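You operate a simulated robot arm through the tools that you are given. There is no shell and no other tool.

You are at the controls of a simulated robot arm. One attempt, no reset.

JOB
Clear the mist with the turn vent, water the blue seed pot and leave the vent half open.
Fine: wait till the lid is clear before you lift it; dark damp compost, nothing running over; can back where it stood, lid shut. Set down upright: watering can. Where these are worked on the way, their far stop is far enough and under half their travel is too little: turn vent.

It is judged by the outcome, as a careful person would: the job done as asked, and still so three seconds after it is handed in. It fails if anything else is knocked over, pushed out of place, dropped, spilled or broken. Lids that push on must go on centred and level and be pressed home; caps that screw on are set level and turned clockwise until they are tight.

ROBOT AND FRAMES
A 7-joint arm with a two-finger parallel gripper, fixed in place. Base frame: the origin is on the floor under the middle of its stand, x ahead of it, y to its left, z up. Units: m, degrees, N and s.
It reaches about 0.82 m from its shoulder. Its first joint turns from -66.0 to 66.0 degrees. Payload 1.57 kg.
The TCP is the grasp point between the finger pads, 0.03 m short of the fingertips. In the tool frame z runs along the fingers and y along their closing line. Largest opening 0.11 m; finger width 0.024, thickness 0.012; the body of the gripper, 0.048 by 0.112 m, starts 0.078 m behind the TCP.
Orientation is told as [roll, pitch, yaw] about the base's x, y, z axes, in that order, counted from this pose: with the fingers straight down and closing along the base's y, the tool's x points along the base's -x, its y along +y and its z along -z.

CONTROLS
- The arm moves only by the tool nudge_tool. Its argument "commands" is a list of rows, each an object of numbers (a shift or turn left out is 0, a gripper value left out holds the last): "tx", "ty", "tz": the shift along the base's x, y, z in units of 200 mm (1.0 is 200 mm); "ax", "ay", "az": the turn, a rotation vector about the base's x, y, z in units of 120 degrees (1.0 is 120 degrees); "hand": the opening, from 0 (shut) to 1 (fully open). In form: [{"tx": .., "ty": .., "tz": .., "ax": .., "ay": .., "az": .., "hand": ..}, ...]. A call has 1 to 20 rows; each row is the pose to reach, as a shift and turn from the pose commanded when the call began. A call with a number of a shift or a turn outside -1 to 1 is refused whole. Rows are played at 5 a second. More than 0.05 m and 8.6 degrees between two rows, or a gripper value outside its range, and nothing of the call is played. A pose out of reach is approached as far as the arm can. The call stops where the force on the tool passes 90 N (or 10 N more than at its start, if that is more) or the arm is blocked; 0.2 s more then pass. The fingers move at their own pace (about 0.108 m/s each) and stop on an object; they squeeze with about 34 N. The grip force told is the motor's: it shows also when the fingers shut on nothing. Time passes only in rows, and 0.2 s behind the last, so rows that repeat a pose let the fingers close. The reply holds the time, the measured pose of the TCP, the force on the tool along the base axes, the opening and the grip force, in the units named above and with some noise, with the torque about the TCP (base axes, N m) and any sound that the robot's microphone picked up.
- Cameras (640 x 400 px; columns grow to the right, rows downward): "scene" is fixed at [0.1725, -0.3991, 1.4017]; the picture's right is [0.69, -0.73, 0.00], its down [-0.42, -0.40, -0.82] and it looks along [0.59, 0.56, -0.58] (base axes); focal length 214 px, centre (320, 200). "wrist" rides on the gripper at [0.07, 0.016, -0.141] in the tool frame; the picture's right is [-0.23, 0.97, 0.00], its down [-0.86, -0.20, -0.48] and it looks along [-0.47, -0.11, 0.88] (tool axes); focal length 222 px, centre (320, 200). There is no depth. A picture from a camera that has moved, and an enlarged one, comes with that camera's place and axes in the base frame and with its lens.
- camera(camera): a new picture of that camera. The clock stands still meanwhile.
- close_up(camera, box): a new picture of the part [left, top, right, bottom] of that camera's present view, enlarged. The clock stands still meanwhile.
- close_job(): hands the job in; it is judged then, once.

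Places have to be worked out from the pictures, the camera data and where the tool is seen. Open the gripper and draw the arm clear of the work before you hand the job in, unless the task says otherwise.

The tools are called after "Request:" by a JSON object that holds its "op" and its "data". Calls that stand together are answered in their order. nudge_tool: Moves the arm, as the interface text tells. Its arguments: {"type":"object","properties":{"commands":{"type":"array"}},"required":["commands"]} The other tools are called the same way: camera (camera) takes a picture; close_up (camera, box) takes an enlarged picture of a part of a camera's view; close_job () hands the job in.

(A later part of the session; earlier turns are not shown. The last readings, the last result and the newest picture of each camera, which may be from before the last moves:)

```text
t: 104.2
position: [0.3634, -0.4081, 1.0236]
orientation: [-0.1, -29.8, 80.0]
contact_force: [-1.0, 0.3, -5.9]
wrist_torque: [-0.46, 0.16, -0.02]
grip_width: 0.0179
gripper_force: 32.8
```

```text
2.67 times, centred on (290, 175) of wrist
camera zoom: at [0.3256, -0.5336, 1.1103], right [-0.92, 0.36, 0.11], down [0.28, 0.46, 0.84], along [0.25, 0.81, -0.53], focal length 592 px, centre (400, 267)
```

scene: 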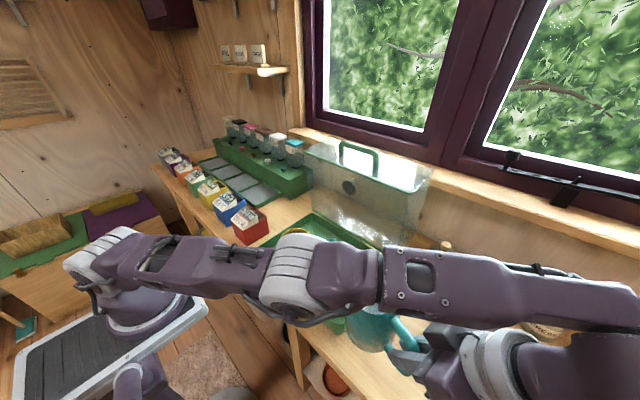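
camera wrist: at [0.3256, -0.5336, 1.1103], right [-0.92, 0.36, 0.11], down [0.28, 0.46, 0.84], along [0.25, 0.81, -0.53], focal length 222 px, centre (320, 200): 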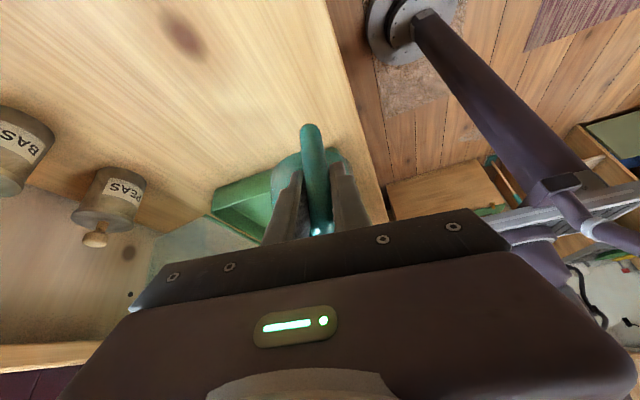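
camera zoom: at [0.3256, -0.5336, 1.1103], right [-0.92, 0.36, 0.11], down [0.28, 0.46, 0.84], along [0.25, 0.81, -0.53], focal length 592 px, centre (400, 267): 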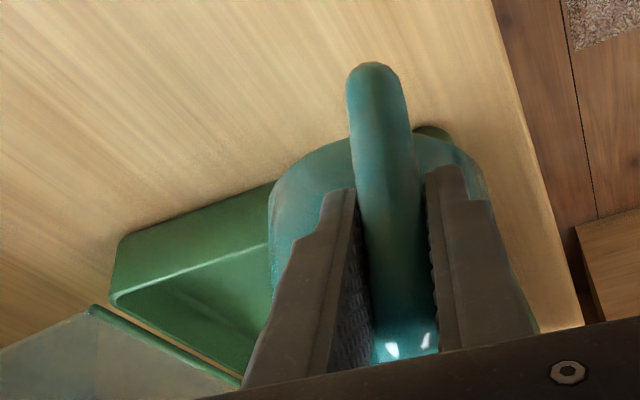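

The arm hides the pot from the scene camera here, so I'll pour in small doses and look in between. With the can's yaw taken as 67°, I now tilt 10° while lowering, keeping the spout tip just short of the pot's centre about 5 cm above its rim.

Request:
{"op": "nudge_tool", "data": {"commands": [{"tx": 0.007, "ty": -0.003, "tz": -0.02, "ax": -0.0115, "ay": 0.0049}, {"tx": 0.015, "ty": -0.007, "tz": -0.055, "ax": -0.023, "ay": 0.0098}, {"tx": 0.022, "ty": -0.01, "tz": -0.09, "ax": -0.0345, "ay": 0.0147}, {"tx": 0.03, "ty": -0.013, "tz": -0.125, "ax": -0.046, "ay": 0.0196}, {"tx": 0.037, "ty": -0.017, "tz": -0.155, "ax": -0.0613, "ay": 0.026}, {"tx": 0.044, "ty": -0.02, "tz": -0.178, "ax": -0.0767, "ay": 0.0326}, {"tx": 0.044, "ty": -0.02, "tz": -0.178, "ax": -0.0767, "ay": 0.0326}]}}

Request:
{"op": "close_up", "data": {"camera": "wrist", "box": [180, 80, 420, 250]}}

Request:
{"op": "close_up", "data": {"camera": "scene", "box": [240, 180, 440, 380]}}

```text
t: 105.8
position: [0.3722, -0.4125, 0.9881]
orientation: [2.4, -20.2, 79.0]
contact_force: [0.5, -0.7, -1.8]
wrist_torque: [0.35, -0.12, -0.05]
grip_width: 0.018
gripper_force: 32.3
```

```text
2.35 times, centred on (300, 165) of wrist
camera zoom: at [0.3412, -0.5227, 1.0959], right [-0.92, 0.38, 0.12], down [0.34, 0.59, 0.74], along [0.21, 0.71, -0.67], focal length 523 px, centre (367, 282)
```

zoom: 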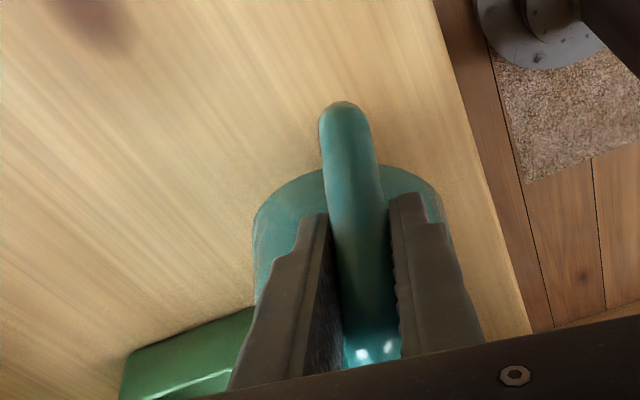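

```text
2.00 times, centred on (340, 280) of scene
camera zoom: at [0.1725, -0.3991, 1.4016], right [0.69, -0.73, 0.0], down [-0.42, -0.4, -0.82], along [0.59, 0.56, -0.58], focal length 429 px, centre (280, 40)
```

zoom: 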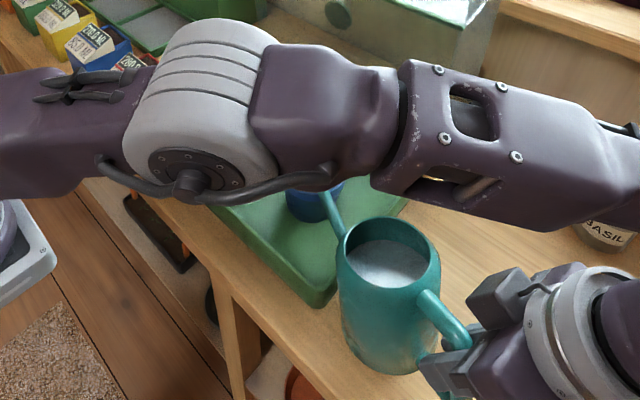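

The load dropped to 1.8 N and the torque reversed: the spout is resting on something about 0.2 m ahead, i.e. the pot's near rim. I lift straight up 3 cm at once and re-check.

Request:
{"op": "nudge_tool", "data": {"commands": [{"tz": 0.05}, {"tz": 0.1}, {"tz": 0.15}, {"tz": 0.15}]}}

Request:
{"op": "close_up", "data": {"camera": "scene", "box": [240, 180, 440, 380]}}

Request:
{"op": "camera", "data": {"camera": "wrist"}}

```text
t: 106.8
position: [0.3719, -0.412, 1.0181]
orientation: [2.4, -20.2, 79.0]
contact_force: [1.0, -0.3, -6.2]
wrist_torque: [-0.42, 0.15, 0.01]
grip_width: 0.0178
gripper_force: 33.0
```

```text
2.00 times, centred on (340, 280) of scene
camera zoom: at [0.1726, -0.3992, 1.4016], right [0.69, -0.73, 0.0], down [-0.42, -0.4, -0.82], along [0.59, 0.56, -0.58], focal length 429 px, centre (280, 40)
```

zoom: 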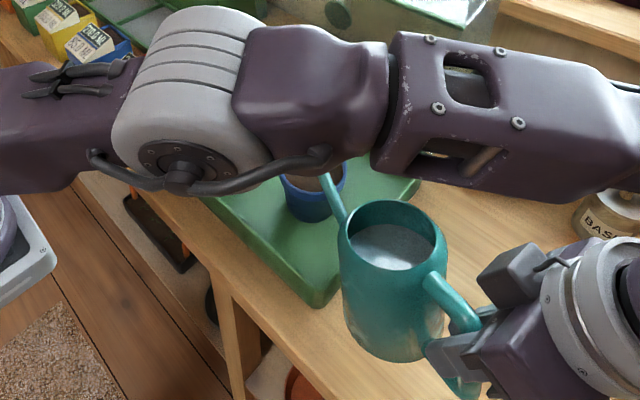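

```text
taken
camera wrist: at [0.3414, -0.5222, 1.1258], right [-0.92, 0.38, 0.12], down [0.34, 0.59, 0.74], along [0.21, 0.71, -0.67], focal length 222 px, centre (320, 200)
```

wrist: 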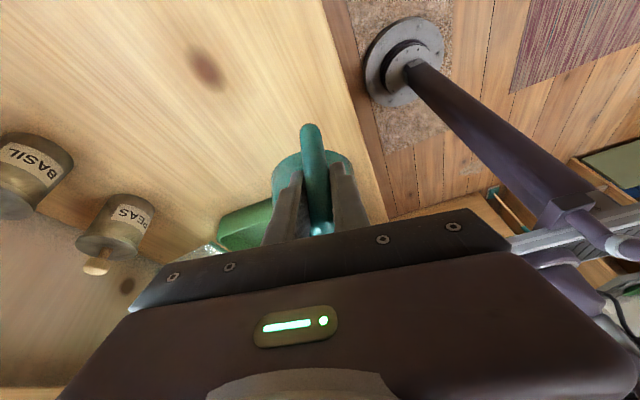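

Clear again (6.2 N, nothing moved out of place as far as I see). From the scene view the can's yaw is ~71° and the spout hangs about 1.5 cm lower than I assumed. I centre over the pot (+16 mm x) and tilt 5° more about the tip.

Request:
{"op": "nudge_tool", "data": {"commands": [{"tx": 0.03, "ty": 0.002, "tz": 0.02}, {"tx": 0.06, "ty": 0.003, "tz": 0.03, "ax": -0.01, "ay": 0.0034}, {"tx": 0.082, "ty": 0.004, "tz": 0.05, "ax": -0.02, "ay": 0.0068}, {"tx": 0.082, "ty": 0.005, "tz": 0.065, "ax": -0.03, "ay": 0.0102}, {"tx": 0.082, "ty": 0.0055, "tz": 0.08, "ax": -0.0394, "ay": 0.0136}, {"tx": 0.082, "ty": 0.0055, "tz": 0.08, "ax": -0.0394, "ay": 0.0136}]}}

Request:
{"op": "close_up", "data": {"camera": "scene", "box": [240, 180, 440, 380]}}

Request:
{"op": "camera", "data": {"camera": "scene"}}

```text
t: 108.2
position: [0.3884, -0.4103, 1.0326]
orientation: [3.0, -15.2, 78.7]
contact_force: [-0.4, -0.2, -6.0]
wrist_torque: [-0.4, 0.14, 0.0]
grip_width: 0.0181
gripper_force: 32.5
```

```text
2.00 times, centred on (340, 280) of scene
camera zoom: at [0.1726, -0.3992, 1.4016], right [0.69, -0.73, 0.0], down [-0.42, -0.4, -0.82], along [0.59, 0.56, -0.58], focal length 429 px, centre (280, 40)
```

zoom: 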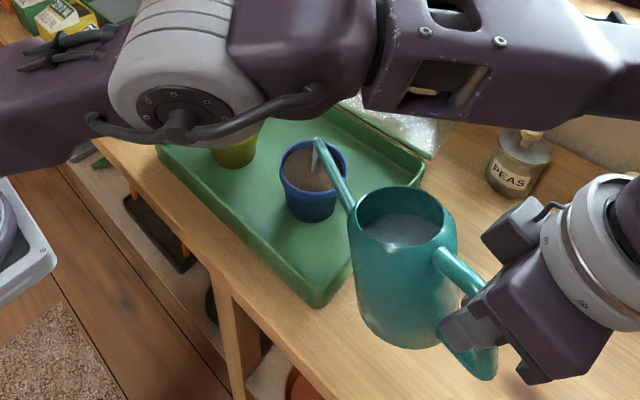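

```text
taken
```

scene: 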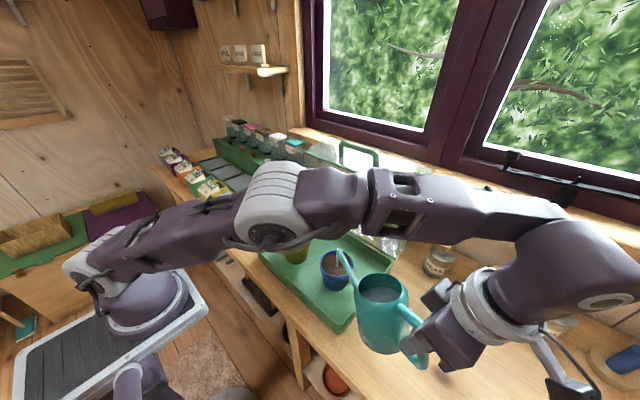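

Now I can see it: the spout tip is above the blue pot and a thin stream falls into it. I zoom in on the pot.

Request:
{"op": "close_up", "data": {"camera": "scene", "box": [310, 235, 370, 295]}}

```text
6.67 times, centred on (340, 265) of scene
camera zoom: at [0.1726, -0.3992, 1.4016], right [0.69, -0.73, 0.0], down [-0.42, -0.4, -0.82], along [0.59, 0.56, -0.58], focal length 1430 px, centre (187, -233)
```

zoom: 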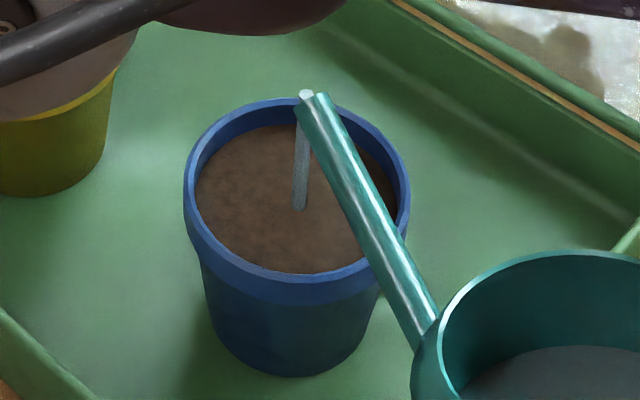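

The stream lands near the pot's centre. I hold this tilt for a second and check the compost.

Request:
{"op": "nudge_tool", "data": {"commands": [{}, {}, {}, {}]}}

Request:
{"op": "close_up", "data": {"camera": "scene", "box": [310, 235, 370, 295]}}

```text
t: 109.2
position: [0.3878, -0.4095, 1.0336]
orientation: [3.2, -15.2, 78.6]
contact_force: [0.3, 0.5, -5.8]
wrist_torque: [-0.41, 0.15, 0.0]
grip_width: 0.0179
gripper_force: 32.9
```

```text
6.67 times, centred on (340, 265) of scene
camera zoom: at [0.1726, -0.3992, 1.4016], right [0.69, -0.73, 0.0], down [-0.42, -0.4, -0.82], along [0.59, 0.56, -0.58], focal length 1430 px, centre (187, -233)
```

zoom: 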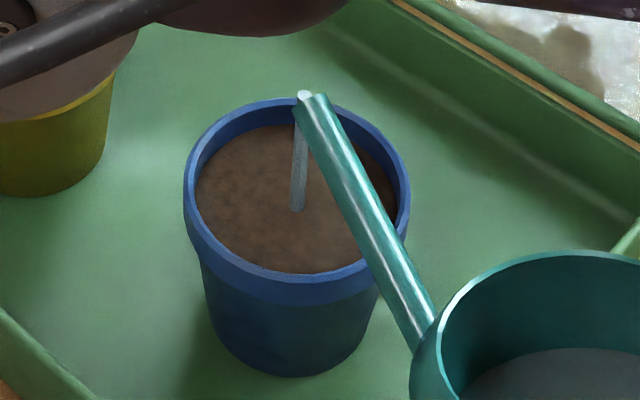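

Still the same brown; the flow is thin and on target. I hold two more seconds.

Request:
{"op": "nudge_tool", "data": {"commands": [{}, {}, {}, {}, {}, {}, {}, {}, {}, {}]}}

Request:
{"op": "close_up", "data": {"camera": "scene", "box": [310, 235, 370, 295]}}

```text
t: 111.4
position: [0.3882, -0.4107, 1.032]
orientation: [3.0, -15.2, 78.7]
contact_force: [0.0, -0.6, -5.6]
wrist_torque: [-0.46, 0.12, 0.01]
grip_width: 0.0179
gripper_force: 32.0
```

```text
6.67 times, centred on (340, 265) of scene
camera zoom: at [0.1726, -0.3992, 1.4016], right [0.69, -0.73, 0.0], down [-0.42, -0.4, -0.82], along [0.59, 0.56, -0.58], focal length 1430 px, centre (187, -233)
```

zoom: 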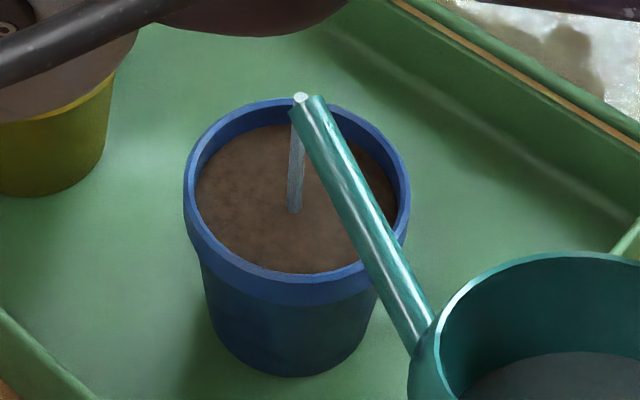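

Gradually darkening perhaps; still flowing on target. I hold four more seconds.

Request:
{"op": "nudge_tool", "data": {"commands": [{}, {}, {}, {}, {}, {}, {}, {}, {}, {}, {}, {}, {}, {}, {}]}}

Request:
{"op": "close_up", "data": {"camera": "scene", "box": [310, 235, 370, 295]}}

```text
t: 114.6
position: [0.3887, -0.4109, 1.0333]
orientation: [3.1, -15.2, 78.8]
contact_force: [0.2, 0.9, -5.3]
wrist_torque: [-0.41, 0.14, -0.02]
grip_width: 0.0179
gripper_force: 32.6
```

```text
6.67 times, centred on (340, 265) of scene
camera zoom: at [0.1726, -0.3992, 1.4016], right [0.69, -0.73, 0.0], down [-0.42, -0.4, -0.82], along [0.59, 0.56, -0.58], focal length 1430 px, centre (187, -233)
```

zoom: 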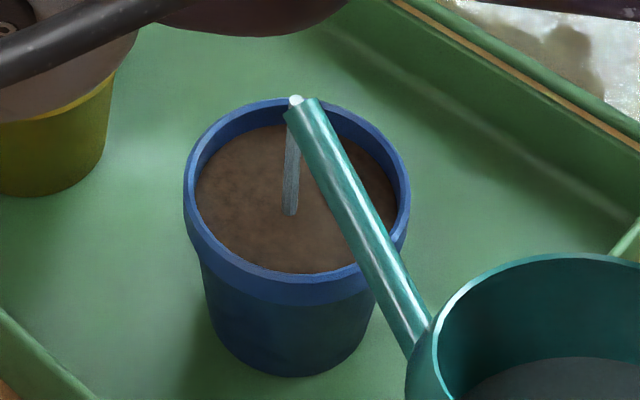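

Stream still lands near centre; the can's weight has dropped by roughly 0.5 N. I keep holding and watch for darkening.

Request:
{"op": "nudge_tool", "data": {"commands": [{}, {}, {}, {}, {}, {}, {}, {}, {}, {}, {}, {}, {}, {}, {}]}}

Request:
{"op": "close_up", "data": {"camera": "scene", "box": [310, 235, 370, 295]}}

```text
t: 117.8
position: [0.3879, -0.4101, 1.0336]
orientation: [3.2, -15.2, 78.7]
contact_force: [-0.3, -0.3, -5.6]
wrist_torque: [-0.42, 0.15, 0.02]
grip_width: 0.0175
gripper_force: 32.7
```

```text
6.67 times, centred on (340, 265) of scene
camera zoom: at [0.1726, -0.3992, 1.4016], right [0.69, -0.73, 0.0], down [-0.42, -0.4, -0.82], along [0.59, 0.56, -0.58], focal length 1430 px, centre (187, -233)
```

zoom: 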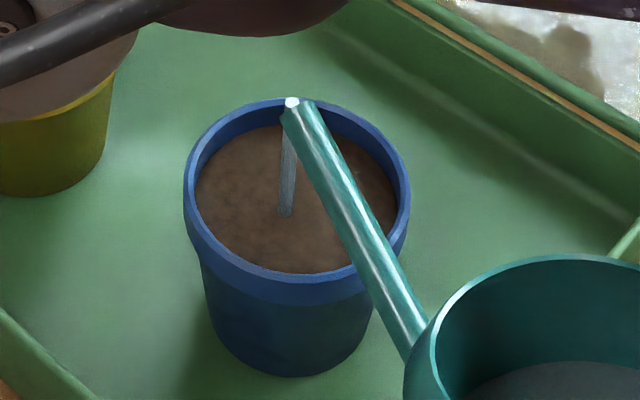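

The flow is slow and the compost not yet dark, so I tilt 5° more about the spout tip.

Request:
{"op": "nudge_tool", "data": {"commands": [{"tx": 0.003, "tz": 0.03, "ax": -0.0134, "ay": 0.0036}, {"tx": 0.006, "tz": 0.06, "ax": -0.0268, "ay": 0.0072}, {"tx": 0.01, "tz": 0.09, "ax": -0.0402, "ay": 0.0108}, {"tx": 0.01, "tz": 0.09, "ax": -0.0402, "ay": 0.0108}, {"tx": 0.01, "tz": 0.09, "ax": -0.0402, "ay": 0.0108}]}}

Request:
{"op": "close_up", "data": {"camera": "scene", "box": [310, 235, 370, 295]}}

```text
t: 119.0
position: [0.3917, -0.4119, 1.0507]
orientation: [3.6, -10.2, 78.6]
contact_force: [0.1, -0.6, -5.5]
wrist_torque: [-0.4, 0.13, 0.01]
grip_width: 0.0177
gripper_force: 32.1
```

```text
6.67 times, centred on (340, 265) of scene
camera zoom: at [0.1726, -0.3992, 1.4016], right [0.69, -0.73, 0.0], down [-0.42, -0.4, -0.82], along [0.59, 0.56, -0.58], focal length 1430 px, centre (187, -233)
```

zoom: 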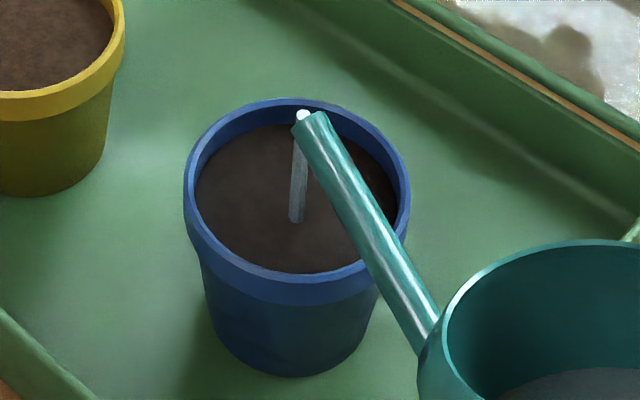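

The compost has turned distinctly dark (the yellow pot's is still light brown by comparison). I stop now: untilt promptly about the grip so the tip rises while staying over the pot.

Request:
{"op": "nudge_tool", "data": {"commands": [{"ax": 0.05, "ay": -0.018}, {"ax": 0.1, "ay": -0.036}, {"ax": 0.14, "ay": -0.051}, {"ax": 0.1563, "ay": -0.057}, {"ax": 0.1563, "ay": -0.057, "tz": 0.03}, {"ax": 0.1563, "ay": -0.057, "tz": 0.05}]}}

Request:
{"op": "close_up", "data": {"camera": "scene", "box": [300, 220, 400, 320]}}

Request:
{"op": "camera", "data": {"camera": "scene"}}

```text
t: 120.4
position: [0.398, -0.3809, 1.0681]
orientation: [0.1, -30.0, 79.8]
contact_force: [-1.1, 1.3, -5.9]
wrist_torque: [-0.49, 0.13, -0.03]
grip_width: 0.0181
gripper_force: 32.3
out of reach, approached as far as the arm can: row 2, 3, 4, 5, 6
```

```text
4.00 times, centred on (350, 270) of scene
camera zoom: at [0.1726, -0.3991, 1.4016], right [0.69, -0.73, 0.0], down [-0.42, -0.4, -0.82], along [0.59, 0.56, -0.58], focal length 858 px, centre (200, -80)
```

zoom: 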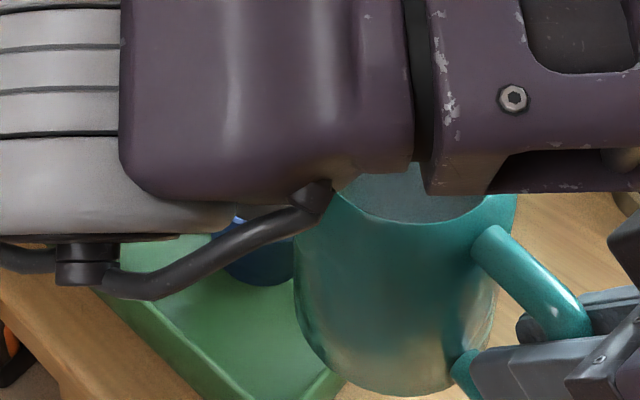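

```text
taken
```

scene: 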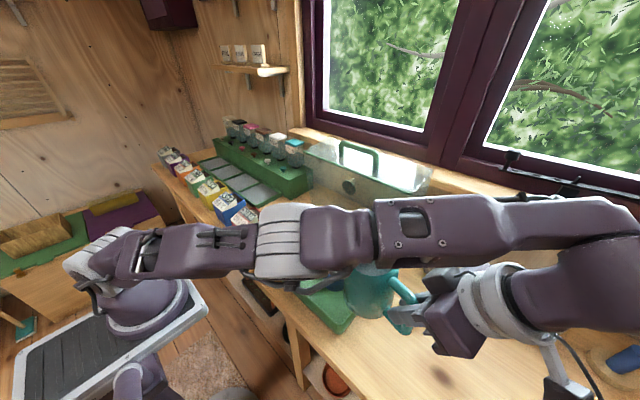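

The arm met its reach limit while levelling (the tool drifted 3 cm toward +y), but the can is level again. I move back to a comfortable place before turning the can back.

Request:
{"op": "nudge_tool", "data": {"commands": [{"tx": -0.05, "ty": -0.02, "tz": -0.02}, {"tx": -0.1, "ty": -0.04, "tz": -0.05}, {"tx": -0.15, "ty": -0.06, "tz": -0.08}, {"tx": -0.19, "ty": -0.075, "tz": -0.1}, {"tx": -0.19, "ty": -0.075, "tz": -0.1}]}}

Request:
{"op": "camera", "data": {"camera": "scene"}}

Request:
{"op": "camera", "data": {"camera": "wrist"}}

```text
t: 121.6
position: [0.3604, -0.3947, 1.0464]
orientation: [0.1, -30.0, 79.9]
contact_force: [-0.5, 0.0, -6.0]
wrist_torque: [-0.53, 0.14, 0.0]
grip_width: 0.0179
gripper_force: 32.8
```

```text
taken
```

scene: 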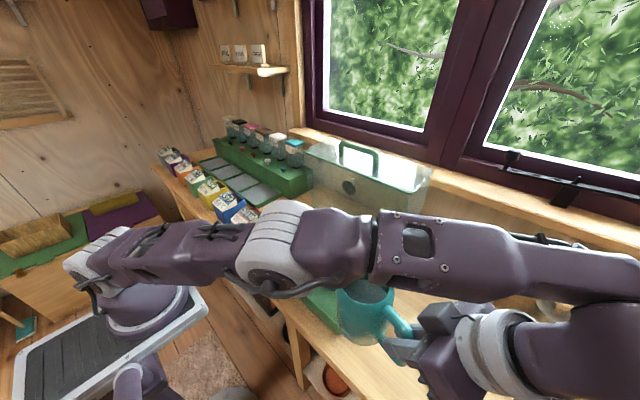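

```text
taken
camera wrist: at [0.3225, -0.521, 1.1345], right [-0.92, 0.37, 0.11], down [0.28, 0.46, 0.84], along [0.26, 0.81, -0.53], focal length 222 px, centre (320, 200)
```

wrist: 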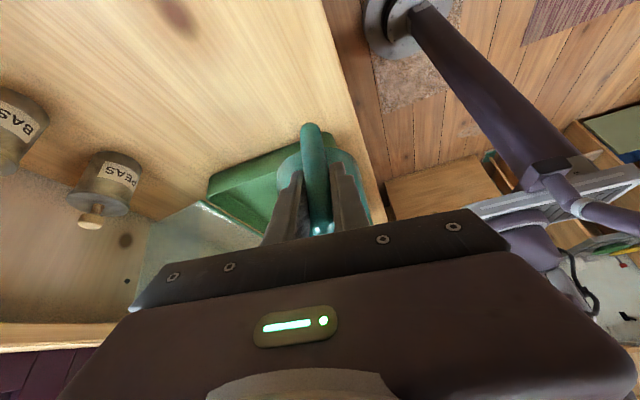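

Level and free. I turn the can back clockwise by 40°, slowly, with the spout keeping at least 4 cm off the lid.

Request:
{"op": "nudge_tool", "data": {"commands": [{"az": -0.01, "ty": -0.005}, {"az": -0.025, "ty": -0.01}, {"az": -0.045, "ty": -0.015}, {"az": -0.07, "ty": -0.02}, {"az": -0.095, "ty": -0.025}, {"az": -0.12, "ty": -0.03}, {"az": -0.145, "ty": -0.035}, {"az": -0.17, "ty": -0.04}, {"az": -0.195, "ty": -0.045}, {"az": -0.22, "ty": -0.05}, {"az": -0.245, "ty": -0.055}, {"az": -0.27, "ty": -0.06}, {"az": -0.295, "ty": -0.065}, {"az": -0.315, "ty": -0.07}, {"az": -0.33, "ty": -0.075}, {"az": -0.3333, "ty": -0.075}, {"az": -0.3333, "ty": -0.075}]}}

Request:
{"op": "camera", "data": {"camera": "scene"}}

Request:
{"op": "close_up", "data": {"camera": "wrist", "box": [230, 100, 430, 250]}}

```text
t: 125.2
position: [0.3608, -0.4092, 1.0473]
orientation: [0.0, -30.1, 39.8]
contact_force: [0.5, 0.8, -5.5]
wrist_torque: [-0.29, 0.39, -0.02]
grip_width: 0.018
gripper_force: 32.5
```

```text
taken
```

scene: 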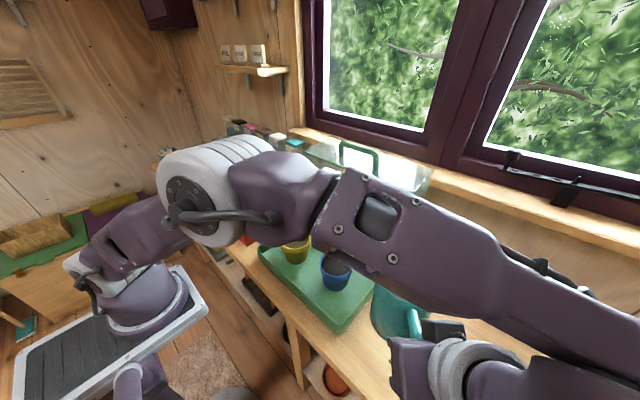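

```text
2.67 times, centred on (330, 175) of wrist
camera zoom: at [0.2499, -0.4808, 1.1345], right [-0.47, 0.87, 0.11], down [0.51, 0.17, 0.84], along [0.72, 0.46, -0.53], focal length 592 px, centre (293, 267)
```

zoom: 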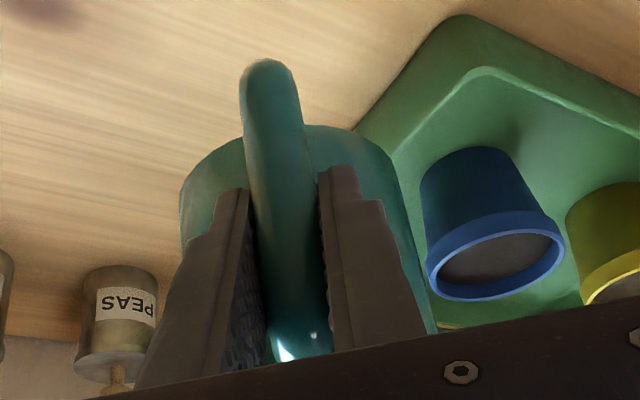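

The pots are visible again; I check the compost and the tray for spills.

Request:
{"op": "close_up", "data": {"camera": "scene", "box": [260, 230, 370, 320]}}

```text
4.44 times, centred on (315, 275) of scene
camera zoom: at [0.1726, -0.3992, 1.4016], right [0.69, -0.73, 0.0], down [-0.42, -0.4, -0.82], along [0.59, 0.56, -0.58], focal length 953 px, centre (342, -133)
```

zoom: 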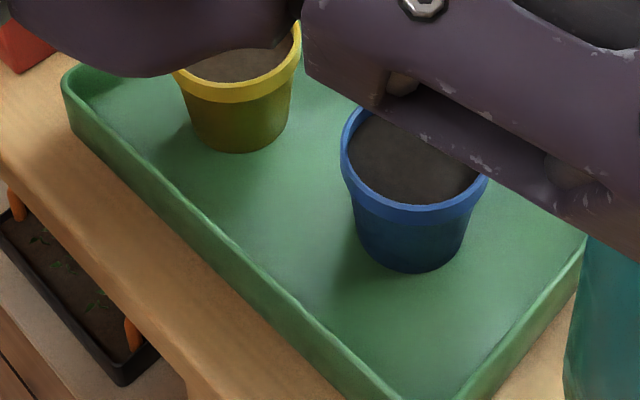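

No spill in the tray; blue compost is clearly darker than yellow's. I finish turning the can back (35° more) so the view is free, keeping it raised.

Request:
{"op": "nudge_tool", "data": {"commands": [{"az": -0.01}, {"az": -0.025}, {"az": -0.045}, {"az": -0.07}, {"az": -0.095, "ty": 0.01}, {"az": -0.12, "ty": 0.02}, {"az": -0.145, "ty": 0.03}, {"az": -0.17, "ty": 0.04}, {"az": -0.195, "ty": 0.05}, {"az": -0.22, "ty": 0.06}, {"az": -0.245, "ty": 0.07}, {"az": -0.265, "ty": 0.08}, {"az": -0.28, "ty": 0.09}, {"az": -0.29, "ty": 0.1}, {"az": -0.2917, "ty": 0.1}, {"az": -0.2917, "ty": 0.1}]}}

Request:
{"op": "camera", "data": {"camera": "scene"}}

Request:
{"op": "close_up", "data": {"camera": "wrist", "box": [230, 100, 430, 250]}}

Request:
{"op": "close_up", "data": {"camera": "scene", "box": [260, 220, 370, 320]}}

```text
t: 128.6
position: [0.3621, -0.3892, 1.0481]
orientation: [0.0, -29.9, 4.8]
contact_force: [-0.2, 0.3, -5.4]
wrist_torque: [-0.02, 0.49, -0.03]
grip_width: 0.0178
gripper_force: 32.5
```

```text
taken
```

scene: 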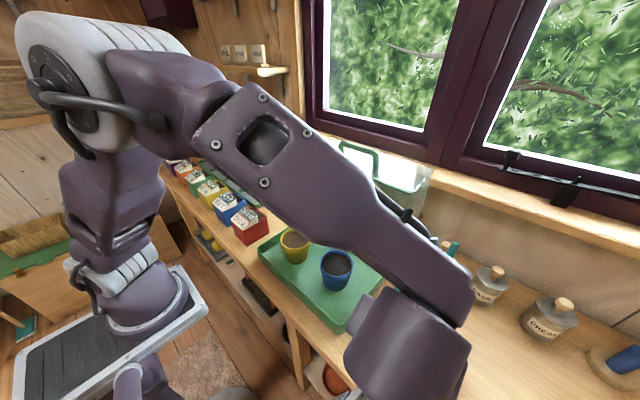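

```text
2.67 times, centred on (330, 175) of wrist
camera zoom: at [0.2299, -0.3845, 1.1352], right [0.11, 0.99, 0.11], down [0.52, -0.16, 0.84], along [0.85, -0.04, -0.53], focal length 592 px, centre (293, 267)
```

zoom: 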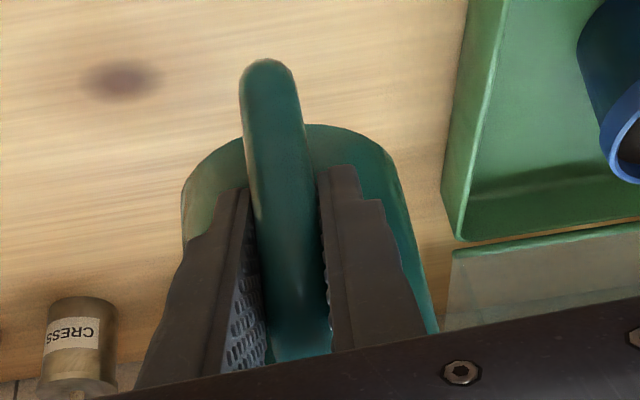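

```text
4.00 times, centred on (315, 270) of scene
camera zoom: at [0.1726, -0.3992, 1.4016], right [0.69, -0.73, 0.0], down [-0.42, -0.4, -0.82], along [0.59, 0.56, -0.58], focal length 858 px, centre (340, -80)
```

zoom: 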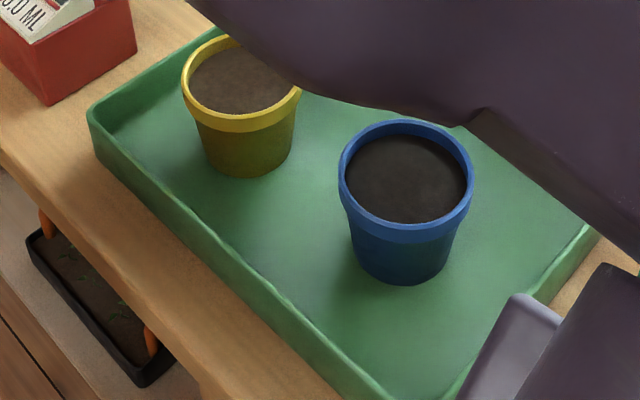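

Compost is dark and damp, nothing ran over. The can's yaw is back to about 0°. I move over its old place and lower to 3 cm above the bench.

Request:
{"op": "nudge_tool", "data": {"commands": [{"tx": 0.03, "ty": 0.035}, {"tx": 0.065, "ty": 0.075}, {"tx": 0.095, "ty": 0.11}, {"tx": 0.095, "ty": 0.11, "tz": -0.08}, {"tx": 0.095, "ty": 0.11, "tz": -0.18}, {"tx": 0.095, "ty": 0.11, "tz": -0.28}, {"tx": 0.095, "ty": 0.11, "tz": -0.38}, {"tx": 0.095, "ty": 0.11, "tz": -0.45}, {"tx": 0.095, "ty": 0.11, "tz": -0.45}]}}

Request:
{"op": "close_up", "data": {"camera": "scene", "box": [300, 200, 480, 400]}}

Request:
{"op": "close_up", "data": {"camera": "wrist", "box": [230, 80, 410, 240]}}

```text
t: 130.6
position: [0.3765, -0.3685, 0.9573]
orientation: [0.0, -30.1, 5.0]
contact_force: [1.0, -0.3, -6.0]
wrist_torque: [0.01, 0.51, 0.01]
grip_width: 0.0179
gripper_force: 32.9
```

```text
2.00 times, centred on (390, 300) of scene
camera zoom: at [0.1726, -0.3992, 1.4016], right [0.69, -0.73, 0.0], down [-0.42, -0.4, -0.82], along [0.59, 0.56, -0.58], focal length 429 px, centre (180, 0)
```

zoom: 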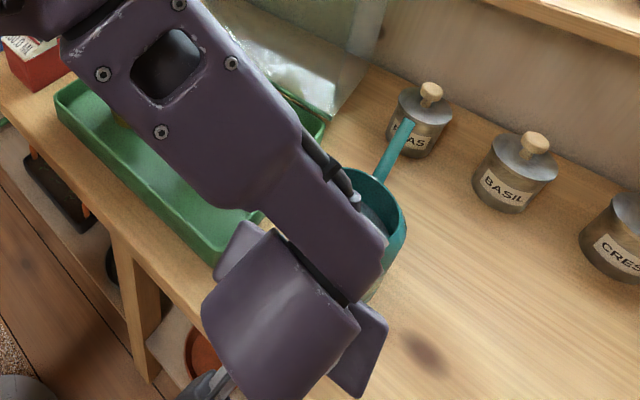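

```text
2.50 times, centred on (320, 160) of wrist
camera zoom: at [0.2469, -0.3627, 1.0445], right [0.11, 0.99, 0.11], down [0.52, -0.16, 0.84], along [0.85, -0.04, -0.53], focal length 555 px, centre (320, 300)
```

zoom: 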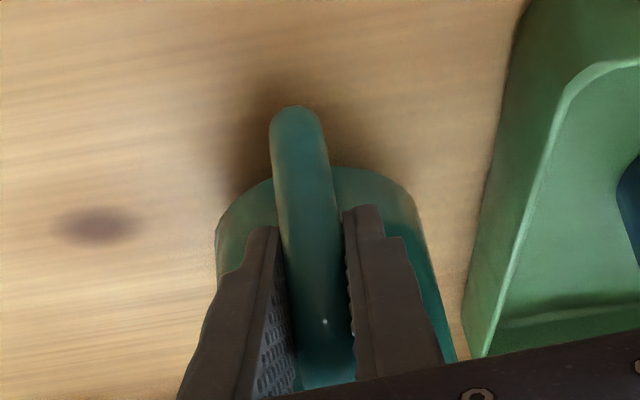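

Compared with the lift-off picture, the spout tip now sits lower: the can has pitched about 4° nose-down in the grip. I zoom in to confirm before correcting it.

Request:
{"op": "close_up", "data": {"camera": "scene", "box": [370, 220, 450, 300]}}

```text
5.00 times, centred on (410, 260) of scene
camera zoom: at [0.1726, -0.3992, 1.4016], right [0.69, -0.73, 0.0], down [-0.42, -0.4, -0.82], along [0.59, 0.56, -0.58], focal length 1072 px, centre (-130, -100)
```

zoom: 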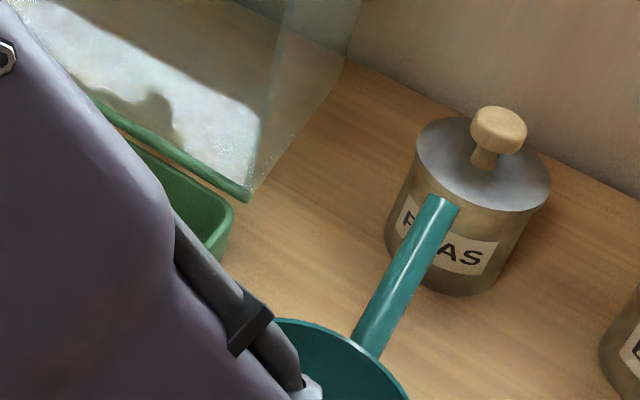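

Tip height suggests 3–4° nose-down. I pitch the tool back 3.5° about the grip point and lower to just above the bench.

Request:
{"op": "nudge_tool", "data": {"commands": [{"ay": -0.01, "tx": 0.004}, {"ay": -0.02, "tx": 0.008}, {"ay": -0.029, "tx": 0.01}, {"ay": -0.029, "tx": 0.01, "tz": -0.05}, {"ay": -0.029, "tx": 0.01, "tz": -0.1}, {"ay": -0.029, "tx": 0.01, "tz": -0.115}, {"ay": -0.029, "tx": 0.01, "tz": -0.115}]}}

Request:
{"op": "close_up", "data": {"camera": "scene", "box": [300, 200, 480, 400]}}

Request:
{"op": "close_up", "data": {"camera": "wrist", "box": [230, 80, 410, 240]}}

```text
t: 132.2
position: [0.3808, -0.3682, 0.935]
orientation: [-0.3, -33.3, 4.9]
contact_force: [-0.3, 0.3, -6.0]
wrist_torque: [0.01, 0.54, -0.01]
grip_width: 0.0176
gripper_force: 32.3
```

```text
2.00 times, centred on (390, 300) of scene
camera zoom: at [0.1726, -0.3992, 1.4016], right [0.69, -0.73, 0.0], down [-0.42, -0.4, -0.82], along [0.59, 0.56, -0.58], focal length 429 px, centre (180, 0)
```

zoom: 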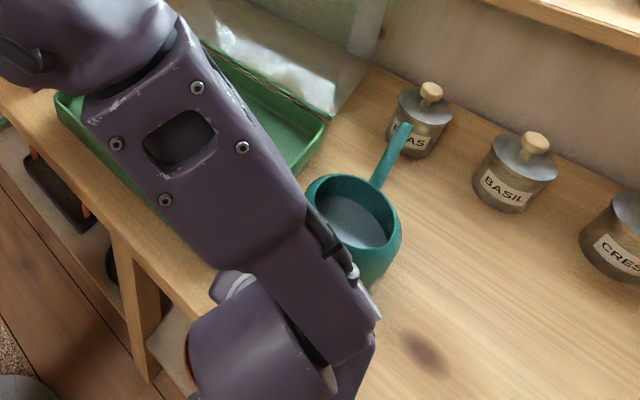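

```text
2.50 times, centred on (320, 160) of wrist
camera zoom: at [0.2453, -0.3621, 1.0137], right [0.11, 0.99, 0.12], down [0.47, -0.16, 0.87], along [0.88, -0.04, -0.48], focal length 555 px, centre (320, 300)
```

zoom: 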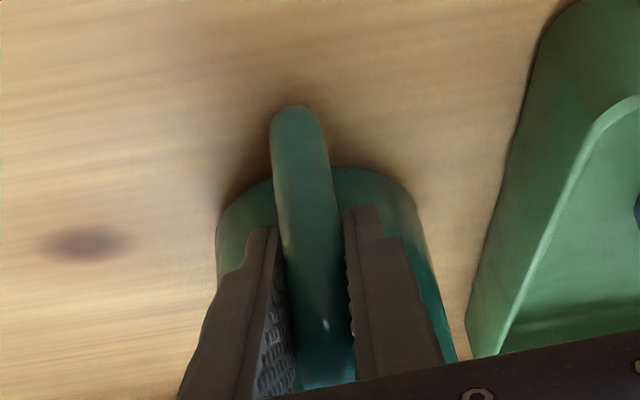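

Nearly down; the can looks level and in line with its old place. I lower in 2 mm steps watching the force.

Request:
{"op": "nudge_tool", "data": {"commands": [{"tz": -0.01}, {"tz": -0.02}, {"tz": -0.03}, {"tz": -0.035}, {"tz": -0.035}]}}

Request:
{"op": "close_up", "data": {"camera": "scene", "box": [350, 250, 450, 370]}}

```text
t: 133.4
position: [0.3804, -0.3673, 0.9277]
orientation: [-0.3, -33.5, 5.0]
contact_force: [-5.5, -2.5, 9.6]
wrist_torque: [0.38, -0.9, -0.13]
grip_width: 0.0182
gripper_force: 33.0
```

```text
3.33 times, centred on (400, 310) of scene
camera zoom: at [0.1722, -0.3991, 1.4017], right [0.69, -0.73, 0.0], down [-0.42, -0.4, -0.82], along [0.59, 0.56, -0.58], focal length 715 px, centre (53, -167)
```

zoom: 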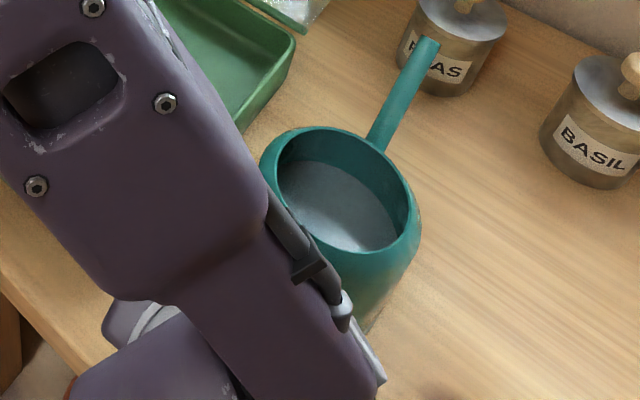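

The can is down (base bearing about its middle) and its rim and spout match the first picture within a few mm. I ease the push, open the fingers and check it stays put.

Request:
{"op": "nudge_tool", "data": {"commands": [{"tz": 0.005}, {"tz": 0.006, "hand": 0.25}, {"tz": 0.006, "hand": 0.4}, {"tz": 0.006, "hand": 0.42}, {"tz": 0.006, "hand": 0.42}]}}

Request:
{"op": "close_up", "data": {"camera": "scene", "box": [350, 250, 450, 370]}}

Request:
{"op": "close_up", "data": {"camera": "wrist", "box": [230, 80, 410, 240]}}

```text
t: 134.6
position: [0.3807, -0.3686, 0.9295]
orientation: [-0.3, -33.4, 5.0]
contact_force: [0.0, -0.1, 0.6]
wrist_torque: [-0.01, 0.01, -0.03]
grip_width: 0.0463
gripper_force: 0.1
```

```text
3.33 times, centred on (400, 310) of scene
camera zoom: at [0.1725, -0.3991, 1.4017], right [0.69, -0.73, 0.0], down [-0.42, -0.4, -0.82], along [0.59, 0.56, -0.58], focal length 715 px, centre (53, -167)
```

zoom: 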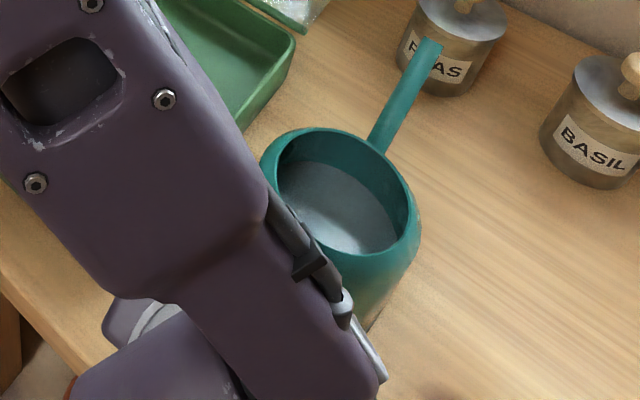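

```text
2.50 times, centred on (320, 160) of wrist
camera zoom: at [0.245, -0.3628, 1.0083], right [0.11, 0.99, 0.12], down [0.46, -0.16, 0.87], along [0.88, -0.04, -0.48], focal length 555 px, centre (320, 300)
```

zoom: 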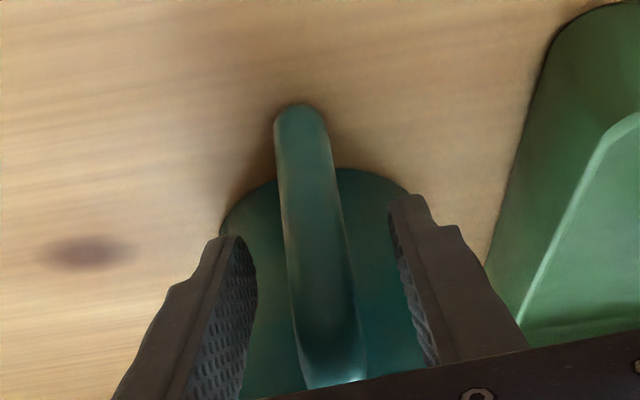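

The can stands free and upright. I withdraw the fingers straight back along their direction.

Request:
{"op": "nudge_tool", "data": {"commands": [{"tx": -0.055, "ty": -0.005, "tz": 0.083, "hand": 0.42}, {"tx": -0.11, "ty": -0.01, "tz": 0.167, "hand": 0.42}, {"tx": -0.165, "ty": -0.014, "tz": 0.25, "hand": 0.42}, {"tx": -0.22, "ty": -0.019, "tz": 0.334, "hand": 0.42}, {"tx": -0.275, "ty": -0.024, "tz": 0.45, "hand": 0.42}, {"tx": -0.275, "ty": 0.05, "tz": 0.6, "hand": 0.42}, {"tx": -0.275, "ty": 0.15, "tz": 0.75, "hand": 0.42}, {"tx": -0.275, "ty": 0.3, "tz": 0.85, "hand": 0.42}, {"tx": -0.275, "ty": 0.45, "tz": 0.95, "hand": 0.42}]}}

Request:
{"op": "camera", "data": {"camera": "scene"}}

Request:
{"op": "camera", "data": {"camera": "wrist"}}

```text
t: 136.6
position: [0.3249, -0.2778, 1.1193]
orientation: [-0.3, -33.5, 5.0]
contact_force: [-0.5, -0.6, -0.7]
wrist_torque: [-0.03, 0.0, 0.02]
grip_width: 0.0466
gripper_force: 0.0
```

```text
taken
```

scene: 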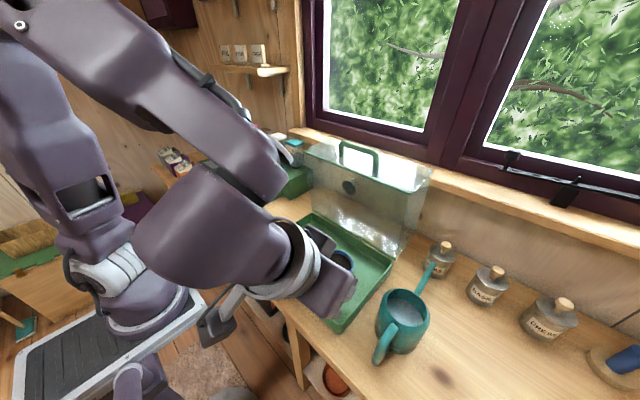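

```text
taken
camera wrist: at [0.1898, -0.2716, 1.1971], right [0.11, 0.99, 0.12], down [0.46, -0.16, 0.87], along [0.88, -0.04, -0.48], focal length 222 px, centre (320, 200)
```

wrist: 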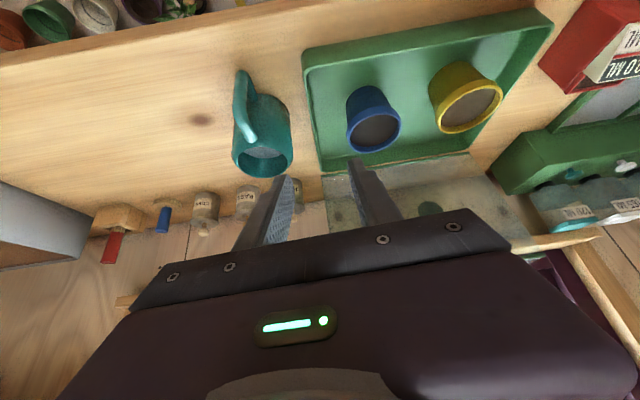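

The can stands where it stood. Next the lid: I rotate back to the leaned lid-gripping orientation and rise to the waypoint I used when leaving the handle.

Request:
{"op": "nudge_tool", "data": {"commands": [{"tx": 0.01, "ty": 0.02, "tz": 0.12, "ax": 0.0403, "ay": 0.0212, "az": -0.0448, "hand": 0.34}, {"tx": 0.03, "ty": 0.05, "tz": 0.24, "ax": 0.0807, "ay": 0.0424, "az": -0.0896, "hand": 0.34}, {"tx": 0.06, "ty": 0.08, "tz": 0.36, "ax": 0.121, "ay": 0.0637, "az": -0.1344, "hand": 0.34}, {"tx": 0.1, "ty": 0.12, "tz": 0.48, "ax": 0.1614, "ay": 0.0849, "az": -0.1792, "hand": 0.34}, {"tx": 0.14, "ty": 0.16, "tz": 0.58, "ax": 0.2017, "ay": 0.1061, "az": -0.224, "hand": 0.34}, {"tx": 0.19, "ty": 0.2, "tz": 0.66, "ax": 0.2421, "ay": 0.1273, "az": -0.2688, "hand": 0.34}, {"tx": 0.24, "ty": 0.25, "tz": 0.72, "ax": 0.2824, "ay": 0.1486, "az": -0.3135, "hand": 0.34}, {"tx": 0.29, "ty": 0.3, "tz": 0.76, "ax": 0.3228, "ay": 0.1698, "az": -0.3583, "hand": 0.34}, {"tx": 0.34, "ty": 0.34, "tz": 0.79, "ax": 0.3631, "ay": 0.191, "az": -0.4031, "hand": 0.34}, {"tx": 0.39, "ty": 0.38, "tz": 0.79, "ax": 0.4035, "ay": 0.2122, "az": -0.4479, "hand": 0.34}, {"tx": 0.44, "ty": 0.42, "tz": 0.79, "ax": 0.4438, "ay": 0.2335, "az": -0.4927, "hand": 0.34}, {"tx": 0.49, "ty": 0.46, "tz": 0.79, "ax": 0.4842, "ay": 0.2547, "az": -0.5375, "hand": 0.34}, {"tx": 0.525, "ty": 0.5, "tz": 0.79, "ax": 0.5245, "ay": 0.2759, "az": -0.5823, "hand": 0.34}, {"tx": 0.525, "ty": 0.5, "tz": 0.79, "ax": 0.5245, "ay": 0.2759, "az": -0.5823, "hand": 0.34}]}}

Request:
{"op": "camera", "data": {"camera": "scene"}}

Request:
{"op": "camera", "data": {"camera": "wrist"}}

```text
t: 139.6
position: [0.4311, -0.1771, 1.2763]
orientation: [27.9, 27.0, -76.4]
contact_force: [0.4, -0.1, -1.6]
wrist_torque: [0.0, -0.03, 0.0]
grip_width: 0.0375
gripper_force: 0.1
```

```text
taken
```

scene: 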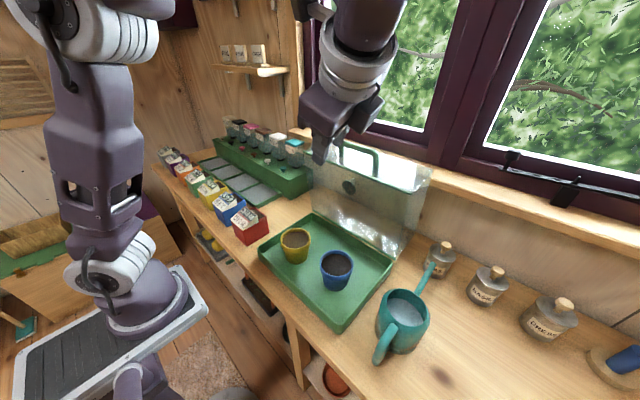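

```text
taken
camera wrist: at [0.3811, -0.1881, 1.4264], right [0.93, -0.2, 0.3], down [-0.17, -0.98, -0.1], along [0.32, 0.04, -0.95], focal length 222 px, centre (320, 200)
```

wrist: 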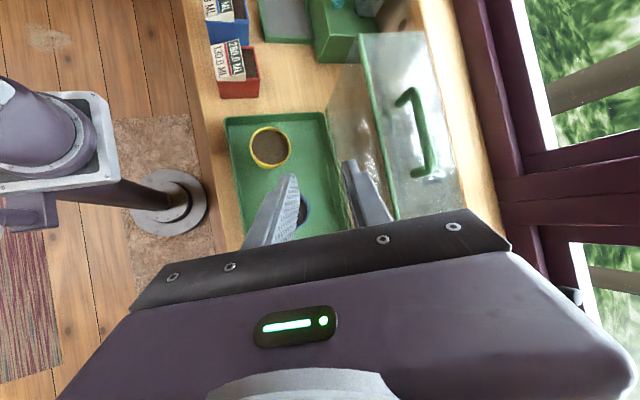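

Same view as when I left it; the lid hasn't moved. I take a clear look at the compost and tray before closing.

Request:
{"op": "close_up", "data": {"camera": "scene", "box": [255, 205, 400, 335]}}

Request:
{"op": "close_up", "data": {"camera": "wrist", "box": [320, 20, 480, 220]}}

Request:
{"op": "close_up", "data": {"camera": "scene", "box": [350, 250, 450, 370]}}

```text
3.08 times, centred on (328, 270) of scene
camera zoom: at [0.1725, -0.3991, 1.4017], right [0.69, -0.73, 0.0], down [-0.42, -0.4, -0.82], along [0.59, 0.56, -0.58], focal length 660 px, centre (297, -15)
```

zoom: 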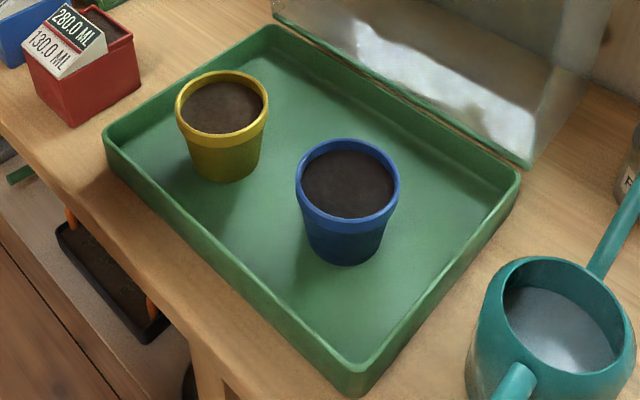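

```text
2.00 times, centred on (400, 120) of wrist
camera zoom: at [0.3811, -0.1881, 1.4264], right [0.93, -0.2, 0.3], down [-0.17, -0.98, -0.1], along [0.32, 0.04, -0.95], focal length 444 px, centre (160, 360)
```

zoom: 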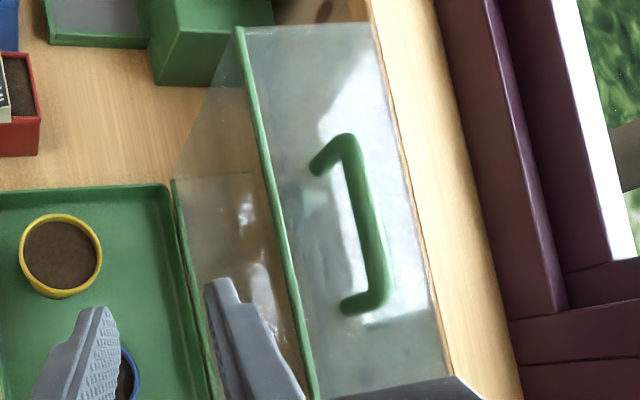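

```text
3.33 times, centred on (400, 310) of scene
camera zoom: at [0.1725, -0.3991, 1.4017], right [0.69, -0.73, 0.0], down [-0.42, -0.4, -0.82], along [0.59, 0.56, -0.58], focal length 715 px, centre (53, -167)
```

zoom: 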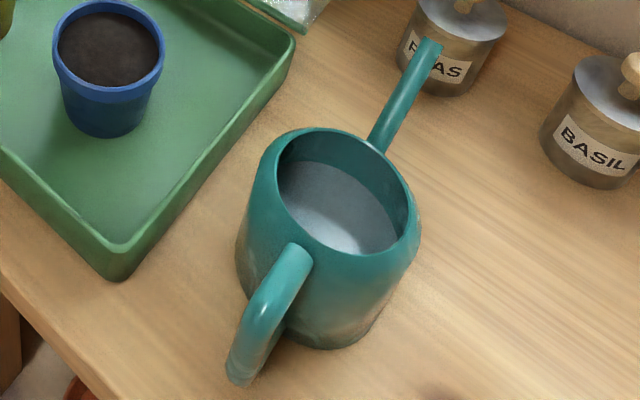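

Blue compost is dark and damp, tray dry, and the can matches its first picture within about 3 mm. I return to just above the handle along the reverse of my retreat path and check alignment.

Request:
{"op": "nudge_tool", "data": {"commands": [{"tx": 0.1385, "ty": 0.0075, "tz": -0.005, "hand": 0.34}, {"tx": 0.2885, "ty": 0.0275, "tz": -0.005, "hand": 0.34}, {"tx": 0.4385, "ty": 0.0475, "tz": -0.005, "hand": 0.34}, {"tx": 0.5885, "ty": 0.0675, "tz": -0.005, "hand": 0.34}, {"tx": 0.7185, "ty": 0.0875, "tz": -0.055, "hand": 0.34}, {"tx": 0.8105, "ty": 0.1125, "tz": -0.13, "hand": 0.34}, {"tx": 0.8105, "ty": 0.1125, "tz": -0.13, "hand": 0.34}]}}

Request:
{"op": "close_up", "data": {"camera": "wrist", "box": [220, 0, 480, 240]}}

Request:
{"op": "close_up", "data": {"camera": "scene", "box": [280, 100, 440, 260]}}

```text
t: 141.2
position: [0.593, -0.1553, 1.2525]
orientation: [28.0, 26.9, -76.3]
contact_force: [-0.1, -0.4, -0.2]
wrist_torque: [-0.03, -0.02, -0.01]
grip_width: 0.0377
gripper_force: 0.0
```

```text
1.67 times, centred on (350, 120) of wrist
camera zoom: at [0.5426, -0.1656, 1.4004], right [0.93, -0.19, 0.3], down [-0.17, -0.98, -0.09], along [0.32, 0.03, -0.95], focal length 370 px, centre (270, 333)
```

zoom: 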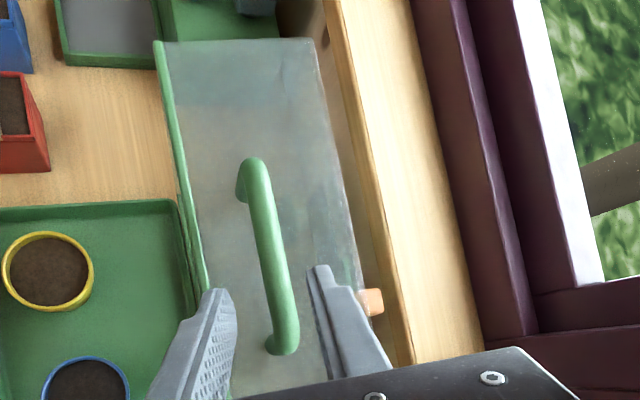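

```text
2.50 times, centred on (360, 180) of scene
camera zoom: at [0.1726, -0.3991, 1.4017], right [0.69, -0.73, 0.0], down [-0.42, -0.4, -0.82], along [0.59, 0.56, -0.58], focal length 536 px, centre (220, 250)
```

zoom: 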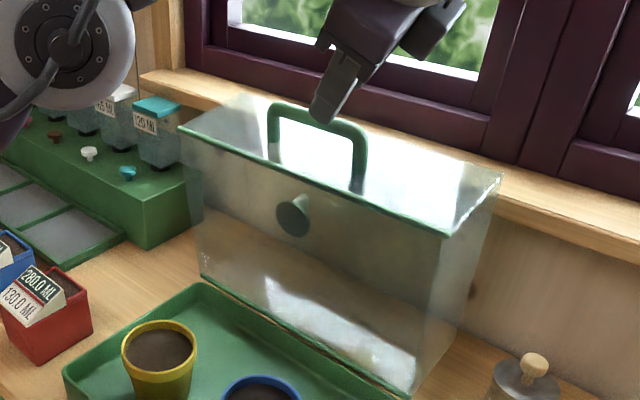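

Aligned with the bar between the fingers. I slide in to the earlier grip point with the fingers still open.

Request:
{"op": "nudge_tool", "data": {"commands": [{"tx": 0.028, "ty": 0.04, "tz": -0.065, "hand": 0.32}, {"tx": 0.055, "ty": 0.0785, "tz": -0.129, "hand": 0.32}, {"tx": 0.092, "ty": 0.1285, "tz": -0.2075, "hand": 0.32}, {"tx": 0.125, "ty": 0.173, "tz": -0.277, "hand": 0.32}, {"tx": 0.125, "ty": 0.173, "tz": -0.277, "hand": 0.32}]}}

Request:
{"op": "close_up", "data": {"camera": "wrist", "box": [220, 0, 480, 240]}}

```text
t: 142.4
position: [0.6159, -0.1216, 1.1957]
orientation: [28.0, 26.9, -76.2]
contact_force: [-0.2, -0.1, -0.2]
wrist_torque: [0.01, 0.0, -0.02]
grip_width: 0.0351
gripper_force: 0.0
```

```text
1.67 times, centred on (350, 120) of wrist
camera zoom: at [0.5666, -0.132, 1.3451], right [0.93, -0.19, 0.31], down [-0.17, -0.98, -0.09], along [0.32, 0.03, -0.95], focal length 370 px, centre (270, 333)
```

zoom: 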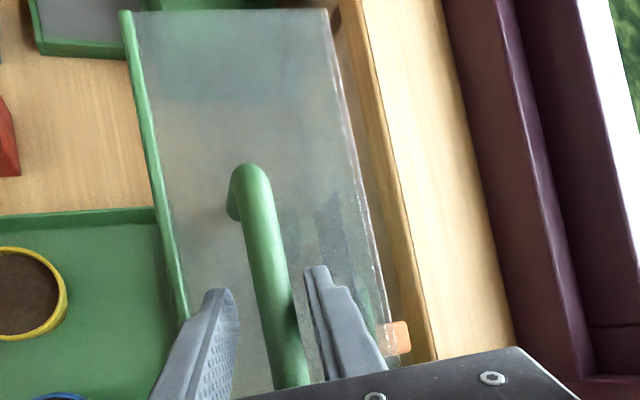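

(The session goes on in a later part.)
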